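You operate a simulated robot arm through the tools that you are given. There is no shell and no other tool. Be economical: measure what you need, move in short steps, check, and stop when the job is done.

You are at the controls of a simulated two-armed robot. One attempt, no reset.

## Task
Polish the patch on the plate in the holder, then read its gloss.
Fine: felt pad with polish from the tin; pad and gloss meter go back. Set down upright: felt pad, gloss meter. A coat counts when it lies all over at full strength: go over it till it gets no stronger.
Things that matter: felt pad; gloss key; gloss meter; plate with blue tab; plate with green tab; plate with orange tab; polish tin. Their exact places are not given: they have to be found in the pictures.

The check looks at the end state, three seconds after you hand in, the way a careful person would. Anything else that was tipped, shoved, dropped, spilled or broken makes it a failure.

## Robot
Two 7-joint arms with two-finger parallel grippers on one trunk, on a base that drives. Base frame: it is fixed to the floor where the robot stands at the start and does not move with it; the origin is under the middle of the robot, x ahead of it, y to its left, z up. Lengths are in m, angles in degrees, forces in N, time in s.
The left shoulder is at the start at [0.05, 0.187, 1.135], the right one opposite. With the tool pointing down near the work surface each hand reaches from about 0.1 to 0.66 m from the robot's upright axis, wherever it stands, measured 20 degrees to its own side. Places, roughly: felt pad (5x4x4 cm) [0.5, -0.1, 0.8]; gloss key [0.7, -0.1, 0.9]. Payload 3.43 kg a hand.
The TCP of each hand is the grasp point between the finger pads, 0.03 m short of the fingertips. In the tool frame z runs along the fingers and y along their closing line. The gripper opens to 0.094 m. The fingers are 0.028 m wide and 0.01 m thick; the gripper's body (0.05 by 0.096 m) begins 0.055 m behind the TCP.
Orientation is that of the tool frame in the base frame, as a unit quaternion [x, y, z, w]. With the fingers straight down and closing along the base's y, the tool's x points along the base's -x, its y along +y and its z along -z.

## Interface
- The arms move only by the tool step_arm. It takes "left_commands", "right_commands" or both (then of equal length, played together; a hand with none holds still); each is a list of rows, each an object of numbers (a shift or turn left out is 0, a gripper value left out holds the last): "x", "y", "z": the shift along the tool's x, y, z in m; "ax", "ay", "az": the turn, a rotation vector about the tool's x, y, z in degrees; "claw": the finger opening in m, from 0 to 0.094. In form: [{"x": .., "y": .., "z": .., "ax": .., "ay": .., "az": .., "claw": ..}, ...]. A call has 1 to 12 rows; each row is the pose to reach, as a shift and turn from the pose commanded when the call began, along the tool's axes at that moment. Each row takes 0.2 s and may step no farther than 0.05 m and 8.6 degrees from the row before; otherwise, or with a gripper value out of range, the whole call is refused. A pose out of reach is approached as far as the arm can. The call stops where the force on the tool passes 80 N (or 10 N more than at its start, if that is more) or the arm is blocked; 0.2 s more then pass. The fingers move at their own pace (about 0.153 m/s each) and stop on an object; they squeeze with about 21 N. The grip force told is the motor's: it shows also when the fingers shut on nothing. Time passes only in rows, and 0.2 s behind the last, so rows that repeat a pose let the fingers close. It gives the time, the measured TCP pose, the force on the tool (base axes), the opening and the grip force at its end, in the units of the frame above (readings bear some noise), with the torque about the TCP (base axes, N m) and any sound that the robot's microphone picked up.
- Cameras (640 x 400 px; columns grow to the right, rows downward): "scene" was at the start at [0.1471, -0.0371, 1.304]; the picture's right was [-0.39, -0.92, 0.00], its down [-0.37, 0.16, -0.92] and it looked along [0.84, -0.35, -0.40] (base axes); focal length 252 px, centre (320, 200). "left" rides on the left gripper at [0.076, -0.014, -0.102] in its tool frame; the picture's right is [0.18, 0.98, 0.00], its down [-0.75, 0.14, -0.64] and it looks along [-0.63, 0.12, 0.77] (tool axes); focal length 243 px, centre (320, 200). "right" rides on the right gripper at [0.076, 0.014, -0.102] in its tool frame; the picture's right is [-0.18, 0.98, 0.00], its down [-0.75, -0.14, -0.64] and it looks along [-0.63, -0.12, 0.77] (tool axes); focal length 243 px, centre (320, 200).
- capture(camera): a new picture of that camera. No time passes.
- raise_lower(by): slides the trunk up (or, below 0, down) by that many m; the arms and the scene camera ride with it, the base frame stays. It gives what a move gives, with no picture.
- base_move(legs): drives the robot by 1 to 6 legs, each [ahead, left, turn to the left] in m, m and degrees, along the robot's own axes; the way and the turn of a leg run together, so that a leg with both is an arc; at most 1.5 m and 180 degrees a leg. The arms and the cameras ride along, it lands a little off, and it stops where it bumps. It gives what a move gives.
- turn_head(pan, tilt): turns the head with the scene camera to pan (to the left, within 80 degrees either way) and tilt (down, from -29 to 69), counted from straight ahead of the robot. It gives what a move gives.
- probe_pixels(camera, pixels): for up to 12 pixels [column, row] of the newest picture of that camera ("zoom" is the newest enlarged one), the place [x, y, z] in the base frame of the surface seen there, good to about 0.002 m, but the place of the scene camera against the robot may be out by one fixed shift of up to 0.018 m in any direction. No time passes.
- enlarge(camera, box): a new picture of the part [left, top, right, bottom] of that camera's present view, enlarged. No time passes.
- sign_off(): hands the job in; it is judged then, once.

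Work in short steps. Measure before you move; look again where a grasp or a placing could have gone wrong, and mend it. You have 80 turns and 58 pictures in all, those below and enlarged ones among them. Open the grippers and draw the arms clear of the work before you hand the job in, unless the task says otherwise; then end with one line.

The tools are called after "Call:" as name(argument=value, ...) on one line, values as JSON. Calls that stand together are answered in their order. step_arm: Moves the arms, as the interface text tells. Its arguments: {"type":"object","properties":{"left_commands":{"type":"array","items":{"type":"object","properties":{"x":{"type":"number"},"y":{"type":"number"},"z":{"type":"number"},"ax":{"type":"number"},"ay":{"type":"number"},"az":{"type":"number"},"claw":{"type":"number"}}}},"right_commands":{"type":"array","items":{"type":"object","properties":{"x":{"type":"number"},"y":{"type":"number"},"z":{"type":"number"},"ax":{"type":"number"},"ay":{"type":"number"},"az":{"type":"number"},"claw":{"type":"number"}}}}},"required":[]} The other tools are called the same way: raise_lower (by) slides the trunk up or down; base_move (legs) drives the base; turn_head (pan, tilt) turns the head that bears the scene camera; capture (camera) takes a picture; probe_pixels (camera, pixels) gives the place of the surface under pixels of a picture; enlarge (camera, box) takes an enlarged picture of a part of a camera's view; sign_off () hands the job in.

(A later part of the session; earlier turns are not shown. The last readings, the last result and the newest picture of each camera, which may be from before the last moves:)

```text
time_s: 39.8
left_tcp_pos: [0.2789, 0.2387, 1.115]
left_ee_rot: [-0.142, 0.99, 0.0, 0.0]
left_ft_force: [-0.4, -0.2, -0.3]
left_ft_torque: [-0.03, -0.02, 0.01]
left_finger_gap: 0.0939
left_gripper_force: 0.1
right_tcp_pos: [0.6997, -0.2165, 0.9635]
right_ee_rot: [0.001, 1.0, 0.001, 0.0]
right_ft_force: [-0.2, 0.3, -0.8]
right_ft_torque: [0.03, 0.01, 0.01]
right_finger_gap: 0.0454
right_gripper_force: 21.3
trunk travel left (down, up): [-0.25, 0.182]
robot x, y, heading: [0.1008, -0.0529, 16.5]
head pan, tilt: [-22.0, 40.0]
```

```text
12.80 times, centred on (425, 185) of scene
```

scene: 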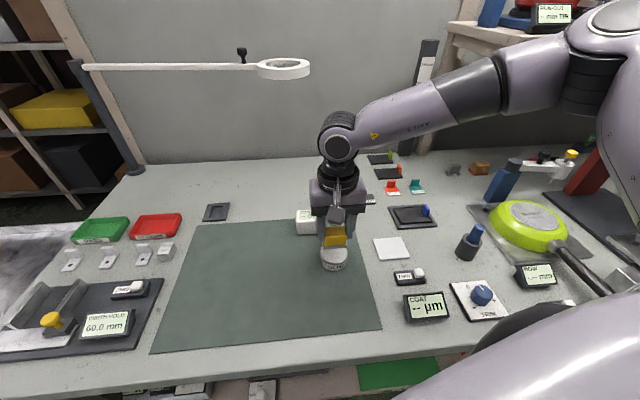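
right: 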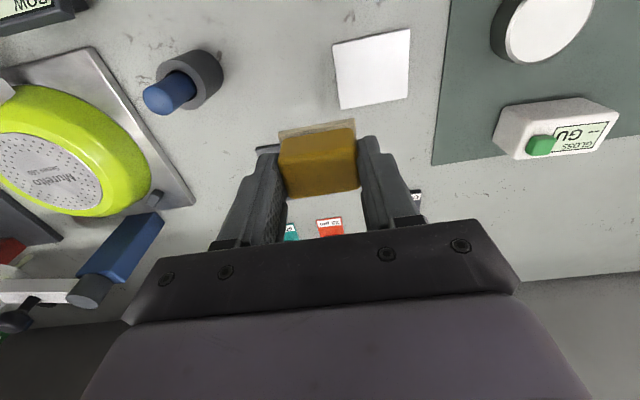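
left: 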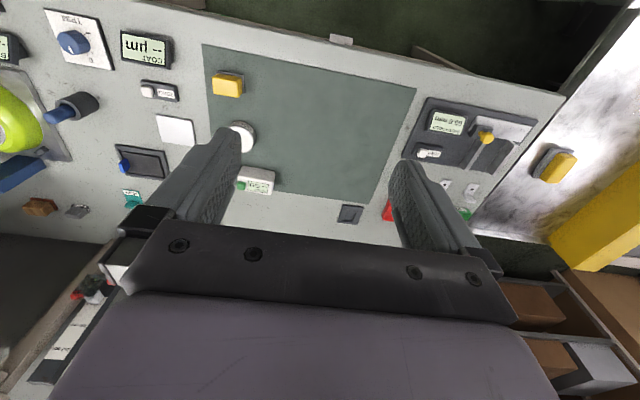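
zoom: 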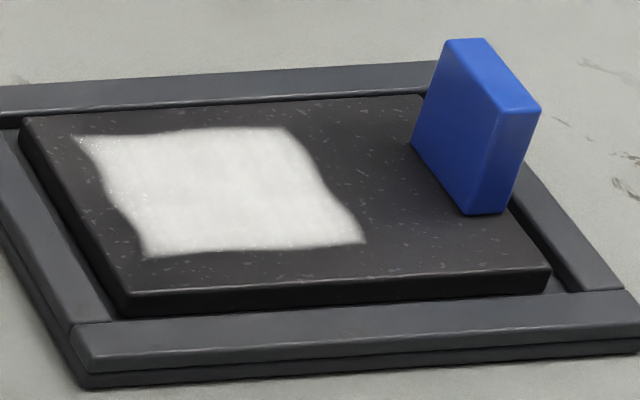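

Same extents, with fewer speckles, though a few remain by the far-left corner (105,160). I rub once more with lanes shifted toward +y/+x.

Call:
step_arm(right_commands=[{"x": -0.005, "y": -0.05}, {"x": -0.01, "y": -0.098}, {"x": -0.01, "y": -0.098, "z": 0.04}, {"x": -0.01, "y": -0.098, "z": 0.075}, {"x": -0.01, "y": -0.098, "z": 0.086}, {"x": -0.01, "y": -0.098, "z": 0.09}])

Call:
step_arm(right_commands=[{"x": -0.008, "y": 0.004}, {"x": 0.003, "y": 0.004}, {"x": 0.014, "y": 0.004}, {"x": 0.023, "y": 0.004}, {"x": 0.023, "y": -0.006}, {"x": 0.012, "y": -0.006}, {"x": 0.0, "y": -0.006}, {"x": -0.008, "y": -0.006}, {"x": -0.008, "y": -0.016}, {"x": 0.004, "y": -0.016}, {"x": 0.016, "y": -0.016}, {"x": 0.024, "y": -0.014}])

Call:
step_arm(right_commands=[{"x": -0.012}, {"x": -0.024}, {"x": -0.034, "y": 0.006}, {"x": -0.034, "y": 0.014}, {"x": -0.022, "y": 0.014}, {"x": -0.01, "y": 0.014}, {"x": -0.01, "y": 0.006}, {"x": -0.022, "y": 0.006}, {"x": -0.032, "y": 0.01}, {"x": -0.03, "y": 0.018}, {"x": -0.018, "y": 0.014}, {"x": -0.012, "y": 0.004}])

Call:
step_arm(right_commands=[{"z": -0.03}, {"z": -0.07}, {"z": -0.09, "y": 0.04}, {"z": -0.09, "y": 0.08}, {"z": -0.09, "y": 0.11}])

Call:
enlarge(camera="scene", box=[400, 170, 450, 200])

Call:
capture(camera="scene")

```text
refused: row 1 steps farther than a row can; nothing moved
```

```text
time_s: 42.4
left_tcp_pos: [0.2784, 0.2392, 1.1164]
left_ee_rot: [-0.141, 0.99, 0.0, 0.0]
left_ft_force: [-0.3, 0.5, 1.0]
left_ft_torque: [0.03, 0.04, -0.03]
left_finger_gap: 0.0942
left_gripper_force: 0.1
right_tcp_pos: [0.6758, -0.2313, 0.9633]
right_ee_rot: [0.001, 1.0, 0.001, 0.0]
right_ft_force: [-0.3, 0.4, -0.6]
right_ft_torque: [0.03, 0.0, 0.01]
right_finger_gap: 0.0453
right_gripper_force: 21.1
trunk travel left (down, up): [-0.25, 0.182]
robot x, y, heading: [0.1013, -0.0538, 16.4]
head pan, tilt: [-22.0, 40.0]
```

```text
time_s: 45.0
left_tcp_pos: [0.2772, 0.2391, 1.1153]
left_ee_rot: [-0.141, 0.99, 0.0, 0.0]
left_ft_force: [0.0, -0.9, -0.9]
left_ft_torque: [-0.01, -0.01, 0.0]
left_finger_gap: 0.0938
left_gripper_force: 0.1
right_tcp_pos: [0.6881, -0.2286, 0.9642]
right_ee_rot: [0.001, 1.0, 0.001, 0.0]
right_ft_force: [-0.2, -0.4, -1.0]
right_ft_torque: [-0.01, 0.02, -0.03]
right_finger_gap: 0.0453
right_gripper_force: 21.2
trunk travel left (down, up): [-0.25, 0.182]
robot x, y, heading: [0.0996, -0.0567, 16.4]
head pan, tilt: [-22.0, 40.0]
```

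```text
time_s: 46.2
left_tcp_pos: [0.2787, 0.2388, 1.1168]
left_ee_rot: [-0.143, 0.99, -0.001, 0.0]
left_ft_force: [0.9, 1.2, 0.0]
left_ft_torque: [0.0, -0.03, 0.0]
left_finger_gap: 0.0939
left_gripper_force: 0.0
right_tcp_pos: [0.6752, -0.1589, 1.0413]
right_ee_rot: [0.002, 1.0, 0.001, -0.001]
right_ft_force: [0.8, -0.1, -1.2]
right_ft_torque: [0.0, 0.03, 0.03]
right_finger_gap: 0.0451
right_gripper_force: 20.5
right hand out of reach, approached as far as the arm can: row 4, 5
trunk travel left (down, up): [-0.25, 0.182]
robot x, y, heading: [0.1007, -0.0551, 16.3]
head pan, tilt: [-22.0, 40.0]
```

```text
12.80 times, centred on (425, 185) of scene
```

zoom: 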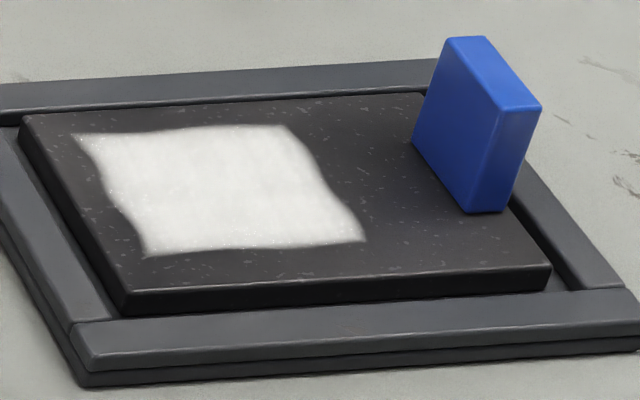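

```text
35 pictures are left
```

scene: 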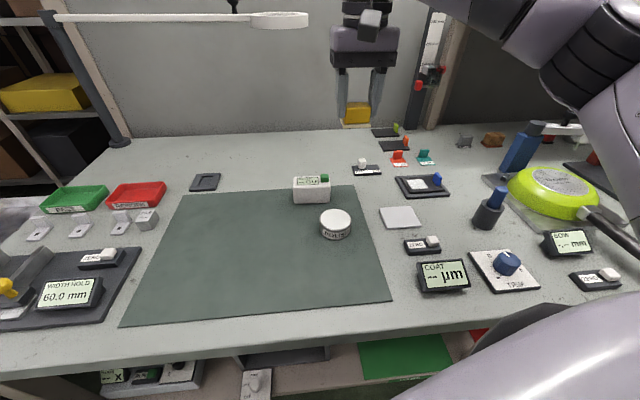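

The first call was refused, so those rows ran harmlessly in the air. I'm near the tin, so I re-dip once more: first above it.

Call:
step_arm(right_commands=[{"x": 0.03, "y": 0.015, "z": 0.02}, {"x": 0.06, "y": 0.03, "z": 0.04}, {"x": 0.094, "y": 0.046, "z": 0.055}, {"x": 0.094, "y": 0.046, "z": 0.09}, {"x": 0.094, "y": 0.046, "z": 0.12}])

```text
time_s: 47.4
left_tcp_pos: [0.2777, 0.2396, 1.1171]
left_ee_rot: [-0.141, 0.99, -0.001, 0.0]
left_ft_force: [0.4, -0.7, -0.4]
left_ft_torque: [0.0, 0.01, -0.01]
left_finger_gap: 0.0939
left_gripper_force: 0.1
right_tcp_pos: [0.5805, -0.1136, 0.9242]
right_ee_rot: [0.0, 1.0, 0.001, 0.0]
right_ft_force: [0.1, -0.4, -0.8]
right_ft_torque: [-0.02, 0.01, 0.03]
right_finger_gap: 0.0456
right_gripper_force: 21.0
trunk travel left (down, up): [-0.25, 0.182]
robot x, y, heading: [0.1013, -0.0579, 15.9]
head pan, tilt: [-22.0, 40.0]
```

Centred at (0.5805,−0.1136,0.924); I dip to about 0.897.

Call:
step_arm(right_commands=[{"z": 0.015}, {"z": 0.024}, {"z": 0.027}, {"z": 0.029}, {"z": 0.03}])

```text
time_s: 48.6
left_tcp_pos: [0.2782, 0.2398, 1.1161]
left_ee_rot: [-0.142, 0.99, 0.0, 0.0]
left_ft_force: [0.0, -0.4, -0.2]
left_ft_torque: [0.0, 0.0, -0.02]
left_finger_gap: 0.0941
left_gripper_force: 0.0
right_tcp_pos: [0.5794, -0.1127, 0.8941]
right_ee_rot: [0.001, 1.0, 0.0, 0.001]
right_ft_force: [0.4, -2.7, 9.2]
right_ft_torque: [-0.11, 0.1, 0.01]
right_finger_gap: 0.0453
right_gripper_force: 21.6
trunk travel left (down, up): [-0.25, 0.182]
robot x, y, heading: [0.0978, -0.0592, 16.3]
head pan, tilt: [-22.0, 40.0]
```

9 N contact. I lift and carry back to just above the plate.

Call:
step_arm(right_commands=[{"z": -0.035}, {"z": -0.07}, {"x": -0.02, "y": -0.035, "z": -0.07}, {"x": -0.04, "y": -0.07, "z": -0.07}, {"x": -0.06, "y": -0.105, "z": -0.07}, {"x": -0.08, "y": -0.14, "z": -0.07}, {"x": -0.1, "y": -0.175, "z": -0.07}, {"x": -0.12, "y": -0.205, "z": -0.07}, {"x": -0.121, "y": -0.21, "z": -0.035}, {"x": -0.121, "y": -0.21, "z": 0.0}, {"x": -0.121, "y": -0.21, "z": 0.01}])

```text
time_s: 51.0
left_tcp_pos: [0.2779, 0.2404, 1.1169]
left_ee_rot: [-0.142, 0.99, 0.0, 0.0]
left_ft_force: [-0.8, -0.1, 0.0]
left_ft_torque: [0.0, 0.0, -0.02]
left_finger_gap: 0.0939
left_gripper_force: 0.0
right_tcp_pos: [0.7004, -0.323, 0.882]
right_ee_rot: [0.0, 1.0, 0.001, 0.0]
right_ft_force: [1.7, 0.5, -2.0]
right_ft_torque: [-0.02, 0.0, 0.0]
right_finger_gap: 0.0451
right_gripper_force: 21.3
trunk travel left (down, up): [-0.25, 0.182]
robot x, y, heading: [0.1056, -0.0584, 16.3]
head pan, tilt: [-22.0, 40.0]
```

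At (0.700,−0.323,0.882); press down to contact.

Call:
step_arm(right_commands=[{"z": 0.004}, {"z": 0.006}, {"z": 0.008}, {"z": 0.009}, {"z": 0.01}])

```text
time_s: 52.2
left_tcp_pos: [0.2779, 0.2395, 1.1159]
left_ee_rot: [-0.141, 0.99, 0.0, 0.001]
left_ft_force: [-0.5, 0.1, -0.4]
left_ft_torque: [0.01, -0.02, -0.01]
left_finger_gap: 0.0939
left_gripper_force: 0.2
right_tcp_pos: [0.7012, -0.3219, 0.8748]
right_ee_rot: [0.001, 1.0, 0.001, 0.001]
right_ft_force: [-0.8, -3.1, 9.5]
right_ft_torque: [-0.21, 0.11, 0.04]
right_finger_gap: 0.0453
right_gripper_force: 20.7
trunk travel left (down, up): [-0.25, 0.182]
robot x, y, heading: [0.0976, -0.0593, 15.9]
head pan, tilt: [-22.0, 40.0]
```

Contact 9.5 N; I rub over wider lanes in both directions.

Call:
step_arm(right_commands=[{"x": -0.008, "y": 0.006}, {"x": -0.016, "y": 0.006}, {"x": -0.005, "y": 0.006}, {"x": 0.006, "y": 0.006}, {"x": 0.015, "y": 0.006}, {"x": 0.015, "y": -0.002}, {"x": 0.004, "y": -0.002}, {"x": -0.008, "y": -0.002}, {"x": -0.016, "y": -0.002}, {"x": -0.016, "y": -0.009}, {"x": -0.004, "y": -0.009}, {"x": 0.008, "y": -0.009}])

Call:
step_arm(right_commands=[{"x": 0.006, "z": 0.001}, {"x": 0.006, "y": 0.008, "z": 0.001}, {"x": 0.006, "y": 0.016, "z": 0.001}, {"x": -0.004, "y": 0.016, "z": 0.001}, {"x": -0.004, "y": 0.008, "z": 0.001}, {"x": -0.004, "y": 0.0, "z": 0.001}, {"x": -0.014, "y": 0.0, "z": 0.001}, {"x": -0.014, "y": 0.008, "z": 0.001}, {"x": -0.014, "y": 0.016, "z": 0.001}, {"x": -0.022, "y": 0.016, "z": 0.001}, {"x": -0.022, "y": 0.008, "z": 0.001}, {"x": -0.01, "y": 0.008, "z": 0.001}])

```text
time_s: 54.8
left_tcp_pos: [0.2767, 0.2389, 1.116]
left_ee_rot: [-0.142, 0.99, -0.001, 0.002]
left_ft_force: [0.4, -0.2, 0.0]
left_ft_torque: [-0.02, 0.0, -0.02]
left_finger_gap: 0.0938
left_gripper_force: 0.0
right_tcp_pos: [0.6941, -0.3329, 0.8737]
right_ee_rot: [0.001, 1.0, -0.001, 0.001]
right_ft_force: [2.2, -0.8, 8.8]
right_ft_torque: [-0.01, -0.12, 0.01]
right_finger_gap: 0.0454
right_gripper_force: 21.0
trunk travel left (down, up): [-0.25, 0.182]
robot x, y, heading: [0.1, -0.0585, 16.6]
head pan, tilt: [-22.0, 40.0]
```

```text
time_s: 57.4
left_tcp_pos: [0.276, 0.2405, 1.1165]
left_ee_rot: [-0.141, 0.99, 0.0, 0.001]
left_ft_force: [-0.1, 0.2, 0.4]
left_ft_torque: [0.02, 0.04, 0.03]
left_finger_gap: 0.0939
left_gripper_force: 0.0
right_tcp_pos: [0.7035, -0.323, 0.8729]
right_ee_rot: [0.0, 1.0, 0.001, 0.003]
right_ft_force: [4.1, -0.2, 11.8]
right_ft_torque: [0.04, -0.07, 0.03]
right_finger_gap: 0.0454
right_gripper_force: 20.9
trunk travel left (down, up): [-0.25, 0.182]
robot x, y, heading: [0.099, -0.0524, 16.5]
head pan, tilt: [-22.0, 40.0]
```

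Lift and compare the coat.

Call:
step_arm(right_commands=[{"z": -0.03}, {"z": -0.07}, {"z": -0.09, "y": 0.04}, {"z": -0.09, "y": 0.08}, {"z": -0.09, "y": 0.11}])

Call:
enlarge(camera="scene", box=[400, 170, 450, 200])

```text
time_s: 58.6
left_tcp_pos: [0.2779, 0.2389, 1.116]
left_ee_rot: [-0.142, 0.99, 0.0, 0.0]
left_ft_force: [-0.1, 0.3, -0.4]
left_ft_torque: [0.0, -0.01, 0.03]
left_finger_gap: 0.0943
left_gripper_force: 0.1
right_tcp_pos: [0.7046, -0.2132, 0.9608]
right_ee_rot: [0.001, 1.0, 0.001, 0.0]
right_ft_force: [0.5, 0.2, -1.0]
right_ft_torque: [-0.01, 0.0, 0.02]
right_finger_gap: 0.0453
right_gripper_force: 20.8
trunk travel left (down, up): [-0.25, 0.182]
robot x, y, heading: [0.0988, -0.0615, 16.3]
head pan, tilt: [-22.0, 40.0]
```

```text
12.80 times, centred on (425, 185) of scene
```

zoom: 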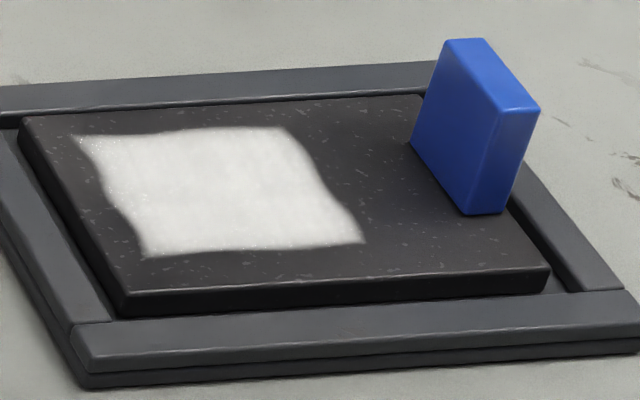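

The coat no longer changes, so it's at full strength. Now I return the pad to its place (0.480,−0.131).

Call:
step_arm(right_commands=[{"x": 0.0375, "y": 0.0137}, {"x": 0.075, "y": 0.0273}, {"x": 0.1125, "y": 0.041}, {"x": 0.15, "y": 0.0547}, {"x": 0.1875, "y": 0.068}, {"x": 0.2246, "y": 0.082}, {"x": 0.2246, "y": 0.082, "z": 0.04}, {"x": 0.2246, "y": 0.082, "z": 0.075}, {"x": 0.2246, "y": 0.082, "z": 0.086}])

```text
time_s: 60.6
left_tcp_pos: [0.2784, 0.2401, 1.1174]
left_ee_rot: [-0.142, 0.99, 0.0, 0.001]
left_ft_force: [-0.3, 0.6, 0.1]
left_ft_torque: [0.02, 0.0, -0.03]
left_finger_gap: 0.0939
left_gripper_force: 0.0
right_tcp_pos: [0.4795, -0.1339, 0.8772]
right_ee_rot: [0.0, 1.0, 0.0, 0.0]
right_ft_force: [-0.3, -0.6, -1.2]
right_ft_torque: [-0.01, -0.02, 0.03]
right_finger_gap: 0.0452
right_gripper_force: 21.0
trunk travel left (down, up): [-0.25, 0.182]
robot x, y, heading: [0.098, -0.0576, 16.1]
head pan, tilt: [-22.0, 40.0]
```

Over its place at z 0.877; I lower in small steps to contact.

Call:
step_arm(right_commands=[{"y": 0.002, "z": 0.004}, {"y": 0.002, "z": 0.007}, {"y": 0.002, "z": 0.009}, {"y": 0.002, "z": 0.011}])

```text
time_s: 61.6
left_tcp_pos: [0.2775, 0.2398, 1.1167]
left_ee_rot: [-0.142, 0.99, -0.001, 0.002]
left_ft_force: [0.2, 0.8, 0.2]
left_ft_torque: [-0.03, 0.01, -0.02]
left_finger_gap: 0.0941
left_gripper_force: 0.1
right_tcp_pos: [0.4783, -0.1313, 0.867]
right_ee_rot: [0.002, 1.0, 0.001, 0.002]
right_ft_force: [1.0, -3.3, 9.5]
right_ft_torque: [-0.18, 0.08, 0.01]
right_finger_gap: 0.0454
right_gripper_force: 21.2
trunk travel left (down, up): [-0.25, 0.182]
robot x, y, heading: [0.1029, -0.0542, 16.0]
head pan, tilt: [-22.0, 40.0]
```

Contact 9.5 N. Release and rise straight up.

Call:
step_arm(right_commands=[{"z": -0.001}, {"z": -0.001, "claw": 0.06}, {"z": -0.001, "claw": 0.09}, {"z": -0.001, "claw": 0.09}, {"z": -0.04, "claw": 0.09}, {"z": -0.08}, {"z": -0.12}])

Call:
capture(camera="scene")

```text
time_s: 63.2
left_tcp_pos: [0.2789, 0.2405, 1.115]
left_ee_rot: [-0.142, 0.99, 0.0, 0.001]
left_ft_force: [-0.7, -0.1, 0.1]
left_ft_torque: [-0.01, -0.01, -0.02]
left_finger_gap: 0.0936
left_gripper_force: 0.1
right_tcp_pos: [0.4766, -0.1299, 0.9835]
right_ee_rot: [0.0, 1.0, 0.001, 0.001]
right_ft_force: [0.2, -1.1, -0.1]
right_ft_torque: [0.0, -0.01, 0.01]
right_finger_gap: 0.09
right_gripper_force: 0.0
trunk travel left (down, up): [-0.25, 0.182]
robot x, y, heading: [0.1035, -0.0525, 16.4]
head pan, tilt: [-22.0, 40.0]
```

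```text
33 pictures are left
```

scene: 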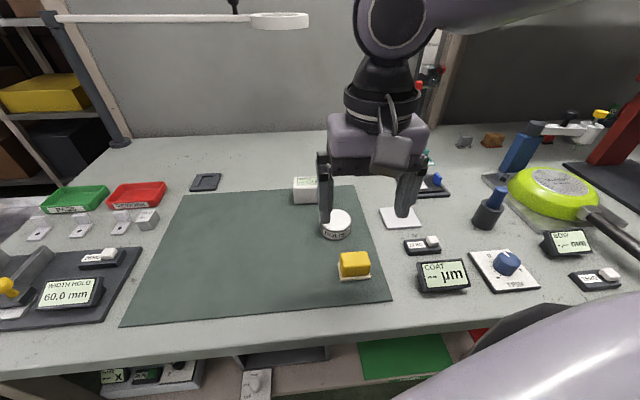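

The pad stands upright in its place. I move so the right camera sees the gloss meter.

Call:
step_arm(right_commands=[{"x": -0.02, "y": 0.015, "z": -0.01}, {"x": -0.04, "y": 0.03, "z": -0.02}, {"x": -0.06, "y": 0.04, "z": -0.02}])

Call:
enlarge(camera="right", box=[250, 100, 410, 230])

```text
time_s: 64.0
left_tcp_pos: [0.2774, 0.2397, 1.1161]
left_ee_rot: [-0.141, 0.99, 0.0, 0.0]
left_ft_force: [-0.8, 0.0, -0.4]
left_ft_torque: [0.04, -0.01, 0.01]
left_finger_gap: 0.0942
left_gripper_force: 0.1
right_tcp_pos: [0.5397, -0.0898, 1.0065]
right_ee_rot: [0.001, 1.0, 0.0, 0.0]
right_ft_force: [-0.2, 0.2, -0.4]
right_ft_torque: [-0.01, 0.01, 0.0]
right_finger_gap: 0.0901
right_gripper_force: 0.1
trunk travel left (down, up): [-0.25, 0.182]
robot x, y, heading: [0.1011, -0.0558, 16.3]
head pan, tilt: [-22.0, 40.0]
```

```text
3.08 times, centred on (330, 165) of right
```

zoom: 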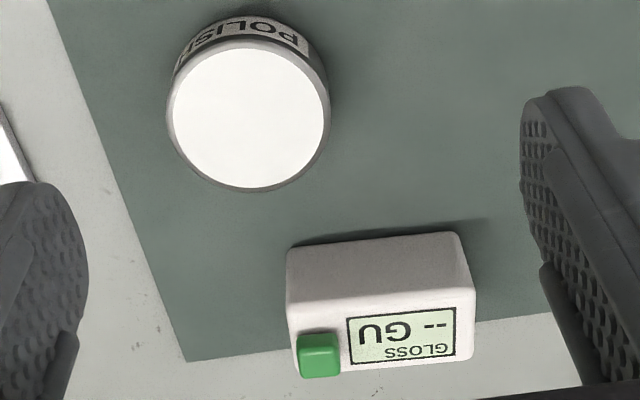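

Call:
probe_pixels(camera="zoom", pixels=[[292, 252], [455, 236], [290, 305], [472, 295], [295, 352], [470, 350], [320, 345], [320, 370], [400, 335], [380, 360], [375, 275], [310, 372]])

```text
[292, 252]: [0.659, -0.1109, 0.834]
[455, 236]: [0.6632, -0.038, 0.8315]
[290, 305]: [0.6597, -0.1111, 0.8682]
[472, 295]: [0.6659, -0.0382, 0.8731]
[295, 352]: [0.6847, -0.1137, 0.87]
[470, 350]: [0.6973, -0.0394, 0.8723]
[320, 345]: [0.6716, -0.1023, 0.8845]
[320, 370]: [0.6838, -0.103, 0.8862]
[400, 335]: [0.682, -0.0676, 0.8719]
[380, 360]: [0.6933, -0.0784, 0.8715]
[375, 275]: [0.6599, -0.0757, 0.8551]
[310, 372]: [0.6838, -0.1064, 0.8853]
```

Meter: y −0.113…−0.0385, x≈0.660–0.701, top 0.872, yaw about −3°; key at (0.6785,−0.1025,0.886). I go above its centre (0.681,−0.076) with the tool turned to match.

Call:
step_arm(right_commands=[{"x": -0.04, "y": 0.004, "claw": 0.094}, {"x": -0.08, "y": 0.008, "az": 1.5, "claw": 0.094}, {"x": -0.12, "y": 0.012, "az": 3}, {"x": -0.142, "y": 0.014, "az": 3}, {"x": -0.142, "y": 0.014, "z": 0.04, "az": 3}])

Call:
enlarge(camera="scene", box=[240, 130, 400, 240])

Call:
capture(camera="right")

```text
time_s: 65.2
left_tcp_pos: [0.2778, 0.2401, 1.1156]
left_ee_rot: [-0.141, 0.99, 0.0, 0.0]
left_ft_force: [-1.2, -1.0, 0.3]
left_ft_torque: [0.03, -0.02, 0.01]
left_finger_gap: 0.0941
left_gripper_force: 0.0
right_tcp_pos: [0.6525, -0.1207, 0.968]
right_ee_rot: [0.027, 1.0, 0.002, 0.001]
right_ft_force: [0.9, -0.4, -0.9]
right_ft_torque: [-0.01, -0.01, 0.0]
right_finger_gap: 0.0942
right_gripper_force: 0.0
right hand out of reach, approached as far as the arm can: row 1, 2, 3, 4, 5
trunk travel left (down, up): [-0.25, 0.182]
robot x, y, heading: [0.1029, -0.0592, 16.4]
head pan, tilt: [-22.0, 40.0]
```

```text
3.64 times, centred on (320, 185) of scene
```

zoom: 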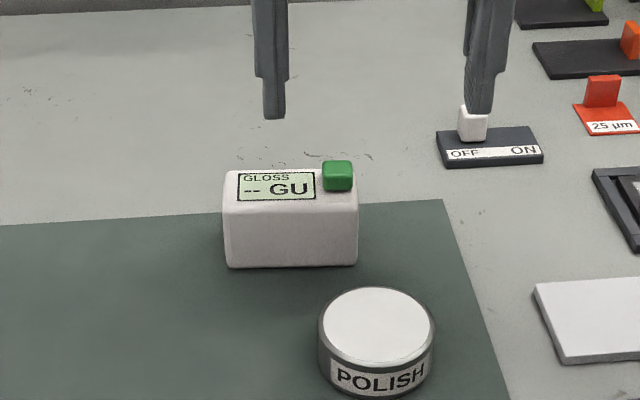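

```text
30 pictures are left
```

right: 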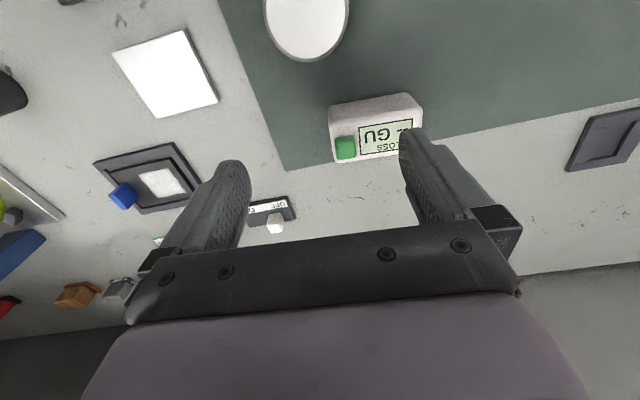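

The meter lies at the inward limit. I turn the base another 12° left (tips at 0.94 clear everything).

Call:
base_move(legs=[[0, 0, 12]])

```text
time_s: 66.4
left_tcp_pos: [0.2115, 0.2701, 1.1164]
left_ee_rot: [-0.245, 0.97, 0.0, 0.0]
left_ft_force: [0.2, 0.8, 0.1]
left_ft_torque: [0.05, -0.02, 0.03]
left_finger_gap: 0.0939
left_gripper_force: 0.0
right_tcp_pos: [0.6531, -0.0043, 0.9673]
right_ee_rot: [-0.077, 0.997, 0.002, 0.002]
right_ft_force: [0.2, -0.8, -1.0]
right_ft_torque: [-0.01, -0.02, 0.01]
right_finger_gap: 0.0939
right_gripper_force: 0.1
trunk travel left (down, up): [-0.25, 0.182]
robot x, y, heading: [0.1001, -0.0572, 28.5]
head pan, tilt: [-22.0, 40.0]
```

Tool yaw is +8.8° now; I shift over the meter and turn to −3°.

Call:
step_arm(right_commands=[{"x": -0.008, "y": -0.038, "az": 6}, {"x": -0.0167, "y": -0.0751, "az": 11.8}, {"x": -0.0167, "y": -0.0751, "az": 11.8}])

Call:
enlarge(camera="scene", box=[300, 100, 500, 240])

```text
time_s: 67.2
left_tcp_pos: [0.2114, 0.2704, 1.1163]
left_ee_rot: [-0.244, 0.97, 0.0, -0.001]
left_ft_force: [-0.1, 0.5, -0.4]
left_ft_torque: [0.0, 0.01, -0.02]
left_finger_gap: 0.0942
left_gripper_force: 0.1
right_tcp_pos: [0.6829, -0.0754, 0.9657]
right_ee_rot: [0.025, 1.0, 0.002, 0.0]
right_ft_force: [-0.5, 0.7, 0.4]
right_ft_torque: [0.01, -0.01, 0.0]
right_finger_gap: 0.0939
right_gripper_force: 0.2
trunk travel left (down, up): [-0.25, 0.182]
robot x, y, heading: [0.1021, -0.0567, 28.3]
head pan, tilt: [-22.0, 40.0]
```

```text
2.86 times, centred on (400, 170) of scene
```

zoom: 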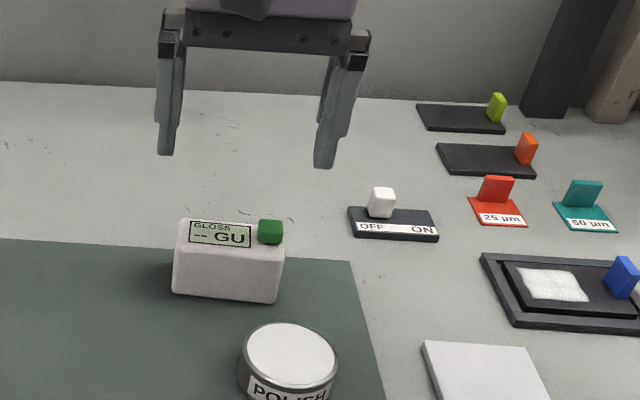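

Position (0.683,−0.0754). I descend to z≈0.88 with the fingers straddling the meter in y.

Call:
step_arm(right_commands=[{"z": 0.03}, {"z": 0.055}, {"z": 0.07}, {"z": 0.0855}])

Call:
enlarge(camera="scene", box=[320, 120, 440, 220])

```text
time_s: 68.2
left_tcp_pos: [0.212, 0.2699, 1.1165]
left_ee_rot: [-0.245, 0.97, 0.0, 0.0]
left_ft_force: [0.0, -0.4, 0.1]
left_ft_torque: [0.01, -0.01, 0.02]
left_finger_gap: 0.094
left_gripper_force: 0.1
right_tcp_pos: [0.6825, -0.0765, 0.8834]
right_ee_rot: [0.026, 1.0, 0.001, 0.0]
right_ft_force: [0.1, -0.2, -0.6]
right_ft_torque: [-0.01, 0.03, 0.01]
right_finger_gap: 0.094
right_gripper_force: 0.1
trunk travel left (down, up): [-0.25, 0.182]
robot x, y, heading: [0.1012, -0.0581, 28.2]
head pan, tilt: [-22.0, 40.0]
```

```text
4.00 times, centred on (380, 170) of scene
```

zoom: 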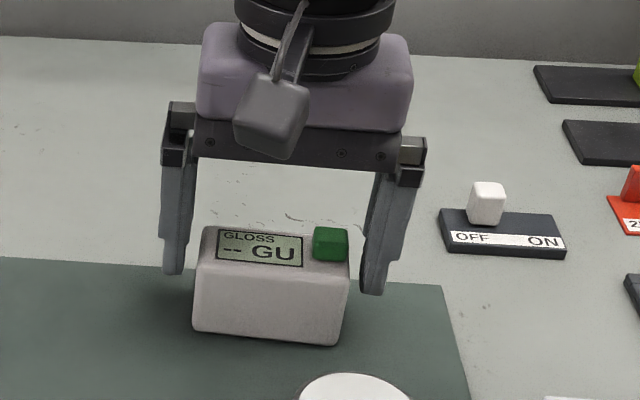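

Fingers straddle it; I close.

Call:
step_arm(right_commands=[{"z": 0.002, "claw": 0.08}, {"z": 0.002, "claw": 0.06}, {"z": 0.002, "claw": 0.06}, {"z": 0.002, "claw": 0.06}])

```text
time_s: 69.2
left_tcp_pos: [0.2119, 0.2699, 1.1168]
left_ee_rot: [-0.245, 0.969, 0.0, 0.0]
left_ft_force: [-0.5, 0.0, -0.7]
left_ft_torque: [-0.03, -0.01, 0.02]
left_finger_gap: 0.094
left_gripper_force: 0.1
right_tcp_pos: [0.6816, -0.0756, 0.8804]
right_ee_rot: [0.025, 1.0, 0.001, 0.0]
right_ft_force: [0.1, -2.7, 4.7]
right_ft_torque: [-0.28, 0.21, -0.1]
right_finger_gap: 0.0801
right_gripper_force: 20.8
trunk travel left (down, up): [-0.25, 0.182]
robot x, y, heading: [0.1048, -0.0605, 28.1]
head pan, tilt: [-22.0, 40.0]
```

Gripped (8.0 cm wide). I lift and carry it over the patch, turning its yaw to 0.

Call:
step_arm(right_commands=[{"z": -0.04}, {"z": -0.08}, {"x": -0.005, "y": -0.042, "z": -0.08}, {"x": -0.01, "y": -0.084, "z": -0.08}, {"x": -0.015, "y": -0.126, "z": -0.08}, {"x": -0.02, "y": -0.168, "z": -0.08, "az": -1}, {"x": -0.025, "y": -0.21, "z": -0.08, "az": -2}, {"x": -0.031, "y": -0.2486, "z": -0.08, "az": -2.9}, {"x": -0.031, "y": -0.2486, "z": -0.05, "az": -2.9}])

Call:
enlarge(camera="scene", box=[420, 130, 580, 240])

```text
time_s: 71.2
left_tcp_pos: [0.212, 0.2698, 1.1154]
left_ee_rot: [-0.244, 0.97, 0.0, 0.0]
left_ft_force: [-0.2, -0.5, 0.4]
left_ft_torque: [0.01, 0.0, 0.02]
left_finger_gap: 0.0942
left_gripper_force: 0.0
right_tcp_pos: [0.6991, -0.325, 0.9311]
right_ee_rot: [0.0, 1.0, 0.003, 0.0]
right_ft_force: [0.4, 0.1, -3.1]
right_ft_torque: [-0.02, -0.01, -0.01]
right_finger_gap: 0.0799
right_gripper_force: 21.0
trunk travel left (down, up): [-0.25, 0.182]
robot x, y, heading: [0.1031, -0.0605, 28.5]
head pan, tilt: [-22.0, 40.0]
```

```text
3.64 times, centred on (500, 185) of scene
```

zoom: 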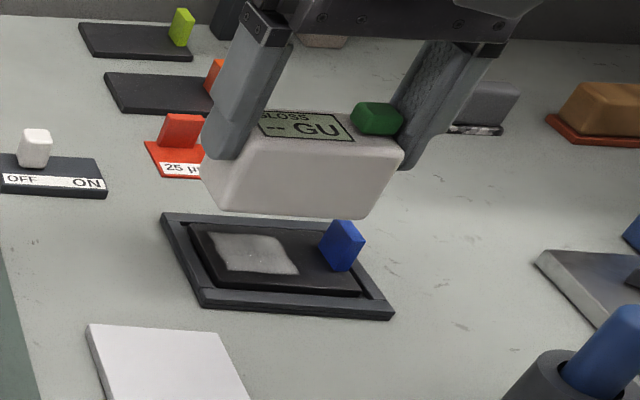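

I probe the meter's right bottom edge versus the tab's inner face in the same view.

Call:
probe_pixels(camera="zoom", pixels=[[362, 210], [366, 195], [398, 165], [325, 245], [330, 230], [335, 222], [225, 205], [330, 258], [215, 237], [295, 268], [280, 240], [232, 268]])

```text
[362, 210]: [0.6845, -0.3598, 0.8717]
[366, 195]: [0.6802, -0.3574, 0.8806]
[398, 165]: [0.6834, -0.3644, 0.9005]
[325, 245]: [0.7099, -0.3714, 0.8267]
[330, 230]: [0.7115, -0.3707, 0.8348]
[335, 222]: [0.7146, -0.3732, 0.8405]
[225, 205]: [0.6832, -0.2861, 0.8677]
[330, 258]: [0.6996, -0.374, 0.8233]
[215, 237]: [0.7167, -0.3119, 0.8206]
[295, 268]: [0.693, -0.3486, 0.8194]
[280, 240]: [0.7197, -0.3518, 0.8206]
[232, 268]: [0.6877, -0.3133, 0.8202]
```

Meter centre y ≈ −0.325, tab face −0.371, patch centre (0.7035,−0.331): I shift 3 mm toward −y and lower to just above the plate.

Call:
step_arm(right_commands=[{"y": -0.003, "z": 0.015}, {"y": -0.003, "z": 0.03}, {"y": -0.003, "z": 0.037}, {"y": -0.003, "z": 0.04}, {"y": -0.003, "z": 0.042}])

```text
time_s: 72.4
left_tcp_pos: [0.2118, 0.2704, 1.1162]
left_ee_rot: [-0.244, 0.97, -0.001, 0.0]
left_ft_force: [-0.4, 0.4, -0.1]
left_ft_torque: [0.01, 0.01, -0.01]
left_finger_gap: 0.0942
left_gripper_force: 0.1
right_tcp_pos: [0.6999, -0.3289, 0.8875]
right_ee_rot: [0.0, 1.0, 0.002, 0.0]
right_ft_force: [-0.4, -0.2, -2.3]
right_ft_torque: [0.0, -0.01, 0.02]
right_finger_gap: 0.0798
right_gripper_force: 21.0
trunk travel left (down, up): [-0.25, 0.182]
robot x, y, heading: [0.0985, -0.0544, 28.1]
head pan, tilt: [-22.0, 40.0]
```

No contact yet; 1 mm steps further.

Call:
step_arm(right_commands=[{"z": 0.001}, {"z": 0.002}, {"z": 0.003}])

```text
time_s: 73.2
left_tcp_pos: [0.2107, 0.2703, 1.1158]
left_ee_rot: [-0.244, 0.97, -0.001, 0.002]
left_ft_force: [-0.5, -0.1, 0.1]
left_ft_torque: [0.03, 0.01, -0.01]
left_finger_gap: 0.0941
left_gripper_force: 0.0
right_tcp_pos: [0.7, -0.3273, 0.8863]
right_ee_rot: [0.0, 1.0, 0.002, 0.002]
right_ft_force: [-0.9, -5.5, 16.0]
right_ft_torque: [-0.29, 0.15, -0.08]
right_finger_gap: 0.0798
right_gripper_force: 20.5
trunk travel left (down, up): [-0.25, 0.182]
robot x, y, heading: [0.1049, -0.0593, 28.1]
head pan, tilt: [-22.0, 40.0]
```

Contact at 16 N. I release and rise.

Call:
step_arm(right_commands=[{"z": -0.001}, {"z": -0.001, "claw": 0.09}, {"z": -0.001, "claw": 0.094}, {"z": -0.001, "claw": 0.094}, {"z": -0.03}, {"z": -0.07}])

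Call:
enlarge(camera="scene", box=[420, 130, 580, 240])

```text
time_s: 74.6
left_tcp_pos: [0.2111, 0.2706, 1.1158]
left_ee_rot: [-0.245, 0.97, 0.0, -0.001]
left_ft_force: [-0.7, 0.6, -0.5]
left_ft_torque: [-0.02, 0.0, -0.03]
left_finger_gap: 0.094
left_gripper_force: 0.1
right_tcp_pos: [0.6967, -0.3298, 0.9538]
right_ee_rot: [-0.001, 1.0, 0.001, 0.0]
right_ft_force: [0.3, -0.7, -0.8]
right_ft_torque: [-0.02, -0.03, 0.04]
right_finger_gap: 0.0939
right_gripper_force: 0.0
trunk travel left (down, up): [-0.25, 0.182]
robot x, y, heading: [0.1009, -0.0571, 28.4]
head pan, tilt: [-22.0, 40.0]
```

```text
3.64 times, centred on (500, 185) of scene
```

zoom: 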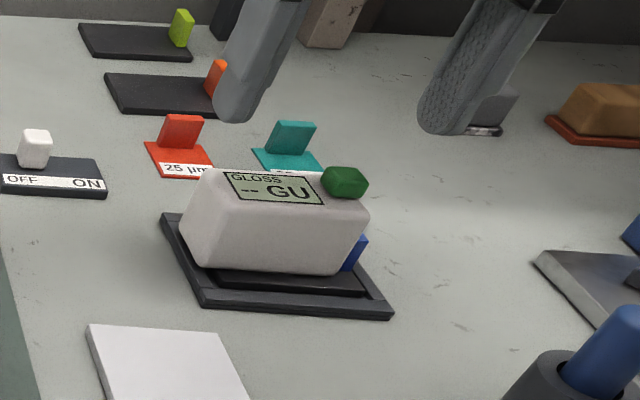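

The meter stands upright on the patch. Key should be at ≈(0.698,−0.355), top z≈0.892; I close the fingers and go just above it.

Call:
step_arm(right_commands=[{"claw": 0.05}, {"claw": 0.0}, {"x": -0.001, "y": -0.013, "claw": 0.0}, {"x": -0.001, "y": -0.025, "claw": 0.0}, {"x": -0.001, "y": -0.025, "z": 0.015}, {"x": -0.001, "y": -0.025, "z": 0.022}])

Call:
enlarge(camera="scene", box=[420, 130, 580, 240])

```text
time_s: 76.0
left_tcp_pos: [0.2119, 0.2702, 1.1164]
left_ee_rot: [-0.245, 0.969, 0.0, 0.0]
left_ft_force: [0.1, 0.0, -0.2]
left_ft_torque: [-0.02, 0.02, 0.02]
left_finger_gap: 0.0936
left_gripper_force: 0.1
right_tcp_pos: [0.7, -0.3526, 0.9329]
right_ee_rot: [0.0, 1.0, 0.002, 0.0]
right_ft_force: [0.0, 0.3, 0.8]
right_ft_torque: [0.02, 0.0, -0.02]
right_finger_gap: 0.0
right_gripper_force: 21.4
trunk travel left (down, up): [-0.25, 0.182]
robot x, y, heading: [0.1001, -0.0578, 28.4]
head pan, tilt: [-22.0, 40.0]
```

```text
3.64 times, centred on (500, 185) of scene
```

zoom: 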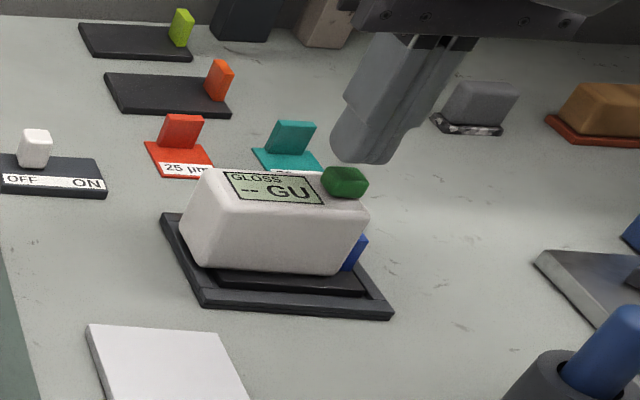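

I probe the fingertip and key in this view to confirm alignment.

Call:
probe_pixels(camera="zoom", pixels=[[340, 155], [370, 158], [390, 155], [330, 172], [345, 172], [362, 180], [345, 185], [333, 190]])

```text
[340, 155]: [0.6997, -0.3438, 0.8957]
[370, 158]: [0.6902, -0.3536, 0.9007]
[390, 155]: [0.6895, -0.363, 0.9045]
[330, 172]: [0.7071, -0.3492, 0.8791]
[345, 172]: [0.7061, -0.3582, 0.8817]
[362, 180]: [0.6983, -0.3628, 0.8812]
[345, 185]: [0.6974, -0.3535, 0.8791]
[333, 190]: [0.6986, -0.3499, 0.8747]
```

Aligned within a few mm. I shift −3 mm in y and press down slowly.

Call:
step_arm(right_commands=[{"y": -0.003, "z": 0.008}, {"y": -0.003, "z": 0.011}, {"y": -0.003, "z": 0.013}, {"y": -0.003, "z": 0.014}])

```text
time_s: 77.0
left_tcp_pos: [0.2122, 0.2702, 1.1168]
left_ee_rot: [-0.244, 0.97, 0.0, 0.001]
left_ft_force: [-0.3, -0.5, -0.3]
left_ft_torque: [0.0, 0.05, 0.0]
left_finger_gap: 0.0942
left_gripper_force: 0.0
right_tcp_pos: [0.6991, -0.3555, 0.9183]
right_ee_rot: [0.0, 1.0, 0.001, 0.001]
right_ft_force: [0.8, 0.1, 1.7]
right_ft_torque: [-0.04, -0.02, -0.02]
right_finger_gap: 0.0
right_gripper_force: 21.0
trunk travel left (down, up): [-0.25, 0.182]
robot x, y, heading: [0.1023, -0.0588, 28.5]
head pan, tilt: [-22.0, 40.0]
```

Light contact (1.7 N). I press a few mm more.

Call:
step_arm(right_commands=[{"z": 0.001}, {"z": 0.002}, {"z": 0.003}, {"z": 0.003}, {"z": 0.003}])

Call:
enlarge(camera="scene", box=[450, 150, 530, 210])

```text
time_s: 78.2
left_tcp_pos: [0.2118, 0.2704, 1.1162]
left_ee_rot: [-0.246, 0.969, -0.002, 0.001]
left_ft_force: [0.7, 0.0, 1.2]
left_ft_torque: [0.04, 0.01, 0.02]
left_finger_gap: 0.0941
left_gripper_force: 0.1
right_tcp_pos: [0.6995, -0.3549, 0.9151]
right_ee_rot: [-0.001, 1.0, 0.002, 0.0]
right_ft_force: [-0.6, -0.8, 2.6]
right_ft_torque: [-0.01, 0.0, 0.01]
right_finger_gap: 0.0
right_gripper_force: 21.3
trunk travel left (down, up): [-0.25, 0.182]
robot x, y, heading: [0.0974, -0.0524, 28.3]
head pan, tilt: [-22.0, 40.0]
heard: click
```

```text
6.67 times, centred on (490, 180) of scene
```

zoom: 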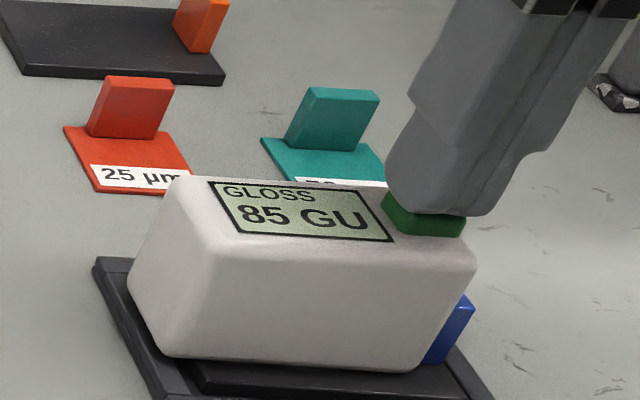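

Click heard; the meter reads 85 GU. I rise, open and recentre over the meter.

Call:
step_arm(right_commands=[{"z": -0.03}, {"z": -0.055}, {"y": 0.014, "z": -0.055, "claw": 0.05}, {"y": 0.0268, "z": -0.055, "claw": 0.094}, {"y": 0.0268, "z": -0.055, "claw": 0.094}, {"y": 0.0268, "z": -0.05, "claw": 0.094}])

Call:
enlarge(camera="scene", box=[420, 110, 580, 220])

```text
time_s: 79.6
left_tcp_pos: [0.2121, 0.2701, 1.1162]
left_ee_rot: [-0.244, 0.97, 0.0, -0.001]
left_ft_force: [0.5, 0.4, -0.1]
left_ft_torque: [-0.01, -0.01, -0.02]
left_finger_gap: 0.094
left_gripper_force: 0.0
right_tcp_pos: [0.7004, -0.3291, 0.9663]
right_ee_rot: [0.001, 1.0, 0.003, 0.0]
right_ft_force: [0.2, 0.9, 0.9]
right_ft_torque: [0.01, 0.0, 0.0]
right_finger_gap: 0.094
right_gripper_force: 0.1
trunk travel left (down, up): [-0.25, 0.182]
robot x, y, heading: [0.1038, -0.0537, 28.3]
head pan, tilt: [-22.0, 40.0]
```

```text
3.64 times, centred on (500, 165) of scene
```

zoom: 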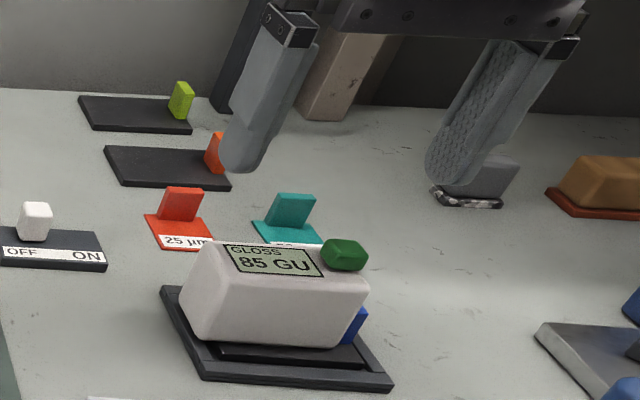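

The reading holds. I descend to the grasp height 0.887 with the meter between the fingers.

Call:
step_arm(right_commands=[{"z": 0.03}, {"z": 0.05}, {"y": 0.0005, "z": 0.065}, {"y": 0.0005, "z": 0.079}])

```text
time_s: 80.6
left_tcp_pos: [0.2123, 0.2693, 1.117]
left_ee_rot: [-0.245, 0.97, 0.001, 0.0]
left_ft_force: [0.5, -0.3, 0.5]
left_ft_torque: [-0.02, -0.02, 0.0]
left_finger_gap: 0.0941
left_gripper_force: 0.0
right_tcp_pos: [0.7017, -0.3302, 0.886]
right_ee_rot: [0.0, 1.0, 0.002, 0.0]
right_ft_force: [0.1, 1.0, 0.2]
right_ft_torque: [0.0, -0.04, 0.01]
right_finger_gap: 0.094
right_gripper_force: 0.0
trunk travel left (down, up): [-0.25, 0.182]
robot x, y, heading: [0.1024, -0.0609, 28.3]
head pan, tilt: [-22.0, 40.0]
```

No touch. I close and lift.

Call:
step_arm(right_commands=[{"claw": 0.085}, {"claw": 0.06}, {"claw": 0.06}, {"claw": 0.06}, {"z": -0.03}, {"z": -0.075}])

```text
time_s: 82.0
left_tcp_pos: [0.2111, 0.2702, 1.117]
left_ee_rot: [-0.244, 0.97, 0.0, -0.001]
left_ft_force: [-0.2, -0.6, -0.2]
left_ft_torque: [0.03, 0.02, 0.01]
left_finger_gap: 0.0941
left_gripper_force: 0.0
right_tcp_pos: [0.7006, -0.3299, 0.9614]
right_ee_rot: [-0.001, 1.0, 0.002, 0.0]
right_ft_force: [0.5, 0.2, -2.4]
right_ft_torque: [-0.02, 0.01, 0.02]
right_finger_gap: 0.0797
right_gripper_force: 21.1
trunk travel left (down, up): [-0.25, 0.182]
robot x, y, heading: [0.0991, -0.0592, 28.3]
head pan, tilt: [-22.0, 40.0]
```

Held. I carry it back over its original place with yaw −2.9°.

Call:
step_arm(right_commands=[{"x": 0.003, "y": 0.043}, {"x": 0.006, "y": 0.086}, {"x": 0.009, "y": 0.129}, {"x": 0.012, "y": 0.172, "az": 1}, {"x": 0.015, "y": 0.215, "az": 2}, {"x": 0.018, "y": 0.2543, "az": 2.9}, {"x": 0.018, "y": 0.2543, "z": 0.04, "az": 2.9}, {"x": 0.018, "y": 0.2543, "z": 0.07, "az": 2.9}])

```text
time_s: 83.8
left_tcp_pos: [0.2117, 0.2701, 1.1155]
left_ee_rot: [-0.245, 0.97, 0.001, 0.0]
left_ft_force: [0.7, -0.1, 0.5]
left_ft_torque: [0.01, -0.01, 0.0]
left_finger_gap: 0.0941
left_gripper_force: 0.1
right_tcp_pos: [0.684, -0.0766, 0.8903]
right_ee_rot: [0.025, 1.0, 0.001, 0.0]
right_ft_force: [0.5, 0.6, -2.9]
right_ft_torque: [0.01, -0.02, -0.02]
right_finger_gap: 0.0799
right_gripper_force: 21.7
trunk travel left (down, up): [-0.25, 0.182]
robot x, y, heading: [0.101, -0.06, 28.1]
head pan, tilt: [-22.0, 40.0]
```

Over its place; lower to contact at ≈0.880.

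Call:
step_arm(right_commands=[{"x": 0.001, "y": 0.001, "z": 0.005}, {"x": 0.001, "y": 0.001, "z": 0.008}, {"x": 0.001, "y": 0.001, "z": 0.01}, {"x": 0.001, "y": 0.001, "z": 0.011}])

```text
time_s: 84.8
left_tcp_pos: [0.2121, 0.2705, 1.115]
left_ee_rot: [-0.245, 0.97, 0.0, 0.0]
left_ft_force: [0.2, 0.4, -0.8]
left_ft_torque: [0.03, -0.01, 0.0]
left_finger_gap: 0.094
left_gripper_force: 0.0
right_tcp_pos: [0.6812, -0.0743, 0.8804]
right_ee_rot: [0.025, 1.0, 0.002, 0.0]
right_ft_force: [0.2, -0.2, -3.5]
right_ft_torque: [-0.02, -0.01, 0.01]
right_finger_gap: 0.0798
right_gripper_force: 20.8
trunk travel left (down, up): [-0.25, 0.182]
robot x, y, heading: [0.1013, -0.0551, 28.4]
head pan, tilt: [-22.0, 40.0]
```

Not yet touching; 1 mm steps.

Call:
step_arm(right_commands=[{"z": 0.001}, {"z": 0.002}, {"z": 0.002}])

```text
time_s: 85.6
left_tcp_pos: [0.2114, 0.2707, 1.1157]
left_ee_rot: [-0.244, 0.97, 0.0, -0.001]
left_ft_force: [-0.1, -0.5, -0.2]
left_ft_torque: [0.02, 0.0, 0.0]
left_finger_gap: 0.0942
left_gripper_force: 0.0
right_tcp_pos: [0.6809, -0.0738, 0.8788]
right_ee_rot: [0.025, 1.0, 0.002, 0.0]
right_ft_force: [-1.5, 0.3, -1.5]
right_ft_torque: [0.06, 0.03, 0.1]
right_finger_gap: 0.0798
right_gripper_force: 21.2
trunk travel left (down, up): [-0.25, 0.182]
robot x, y, heading: [0.1016, -0.0563, 28.2]
head pan, tilt: [-22.0, 40.0]
```

Just starting to unload; 1 mm more.

Call:
step_arm(right_commands=[{"z": 0.001}, {"z": 0.001}])

```text
time_s: 86.2
left_tcp_pos: [0.2112, 0.2705, 1.116]
left_ee_rot: [-0.245, 0.969, 0.0, 0.001]
left_ft_force: [-0.1, 0.2, -0.9]
left_ft_torque: [0.02, 0.03, -0.01]
left_finger_gap: 0.094
left_gripper_force: 0.0
right_tcp_pos: [0.6818, -0.0733, 0.8791]
right_ee_rot: [0.025, 1.0, 0.001, 0.002]
right_ft_force: [1.2, -1.8, 5.1]
right_ft_torque: [-0.3, 0.19, 0.01]
right_finger_gap: 0.0797
right_gripper_force: 20.9
trunk travel left (down, up): [-0.25, 0.182]
robot x, y, heading: [0.1041, -0.0579, 28.1]
head pan, tilt: [-22.0, 40.0]
```

Resting at 5 N. Release, rise and retreat.

Call:
step_arm(right_commands=[{"claw": 0.088}, {"claw": 0.094}, {"claw": 0.094}, {"z": -0.03}, {"z": -0.07}, {"z": -0.12}, {"x": 0.05, "z": -0.13}, {"x": 0.1, "z": -0.13}, {"x": 0.15, "z": -0.13}, {"x": 0.18, "y": -0.03, "z": -0.13}, {"x": 0.2, "y": -0.07, "z": -0.13}])

Call:
turn_head(pan=-45, tilt=35)

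Call:
capture(camera="scene")

```text
refused: row 7 steps farther than a row can; nothing moved
```

```text
time_s: 87.0
left_tcp_pos: [0.2114, 0.2685, 1.1166]
left_ee_rot: [-0.246, 0.969, -0.001, 0.001]
left_ft_force: [-0.5, -0.8, -0.8]
left_ft_torque: [-0.03, 0.0, 0.0]
left_finger_gap: 0.0942
left_gripper_force: 0.1
right_tcp_pos: [0.6809, -0.0731, 0.879]
right_ee_rot: [0.026, 1.0, 0.002, 0.001]
right_ft_force: [2.9, -1.7, 9.3]
right_ft_torque: [-0.35, 0.12, 0.02]
right_finger_gap: 0.0796
right_gripper_force: 21.2
trunk travel left (down, up): [-0.25, 0.182]
robot x, y, heading: [0.1007, -0.0585, 28.3]
head pan, tilt: [-45.0, 35.0]
```

```text
22 pictures are left
```

scene: 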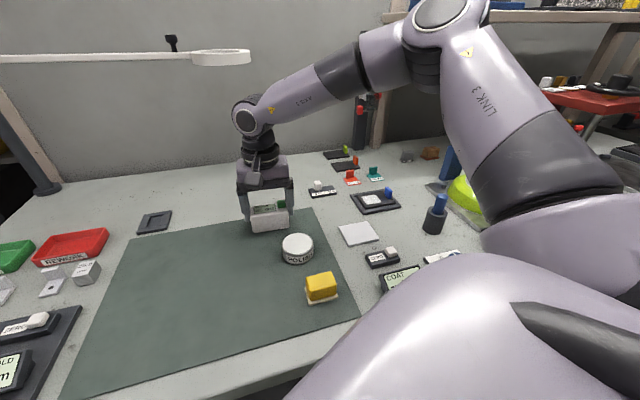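

That call was refused; I redo the release and rise with smaller rows.

Call:
step_arm(right_commands=[{"claw": 0.088}, {"claw": 0.094}, {"claw": 0.094}, {"z": -0.03}, {"z": -0.07}, {"z": -0.1}])

Call:
raise_lower(by=0.1)

Call:
capture(camera="scene")

Call:
enlarge(camera="scene", box=[220, 170, 420, 320])

```text
time_s: 88.5
left_tcp_pos: [0.2128, 0.2687, 1.117]
left_ee_rot: [-0.244, 0.97, 0.0, 0.0]
left_ft_force: [-0.4, 0.1, -0.4]
left_ft_torque: [0.03, 0.01, -0.01]
left_finger_gap: 0.0942
left_gripper_force: 0.0
right_tcp_pos: [0.6807, -0.0716, 0.9791]
right_ee_rot: [0.024, 1.0, 0.002, -0.001]
right_ft_force: [-0.1, -0.2, -0.4]
right_ft_torque: [0.0, 0.02, 0.01]
right_finger_gap: 0.0939
right_gripper_force: 0.1
trunk travel left (down, up): [-0.25, 0.182]
robot x, y, heading: [0.0984, -0.0567, 28.3]
head pan, tilt: [-45.0, 35.0]
```

```text
time_s: 89.8
left_tcp_pos: [0.2121, 0.2697, 1.2162]
left_ee_rot: [-0.245, 0.97, 0.0, 0.0]
left_ft_force: [0.6, 0.5, 0.2]
left_ft_torque: [-0.03, -0.07, 0.01]
left_finger_gap: 0.0938
left_gripper_force: 0.1
right_tcp_pos: [0.681, -0.0721, 1.0779]
right_ee_rot: [0.025, 1.0, 0.003, 0.0]
right_ft_force: [0.7, -0.4, -0.5]
right_ft_torque: [0.02, -0.03, 0.0]
right_finger_gap: 0.094
right_gripper_force: 0.1
trunk travel left (down, up): [-0.35, 0.082]
robot x, y, heading: [0.1033, -0.0593, 28.5]
head pan, tilt: [-45.0, 35.0]
```

```text
21 pictures are left
```

scene: 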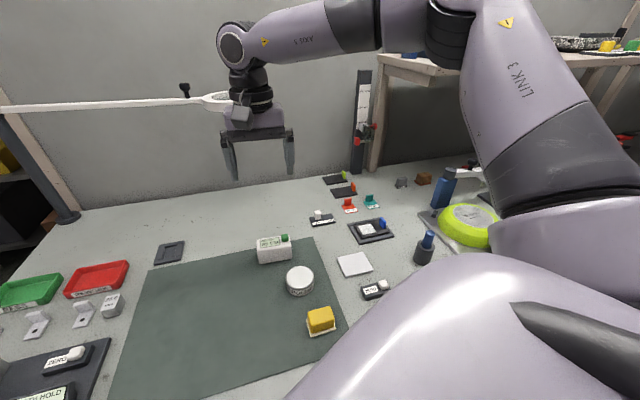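

```text
2.67 times, centred on (320, 245) of scene
```

zoom: 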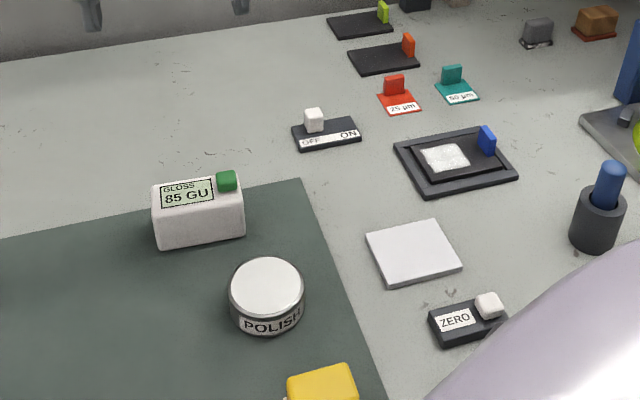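

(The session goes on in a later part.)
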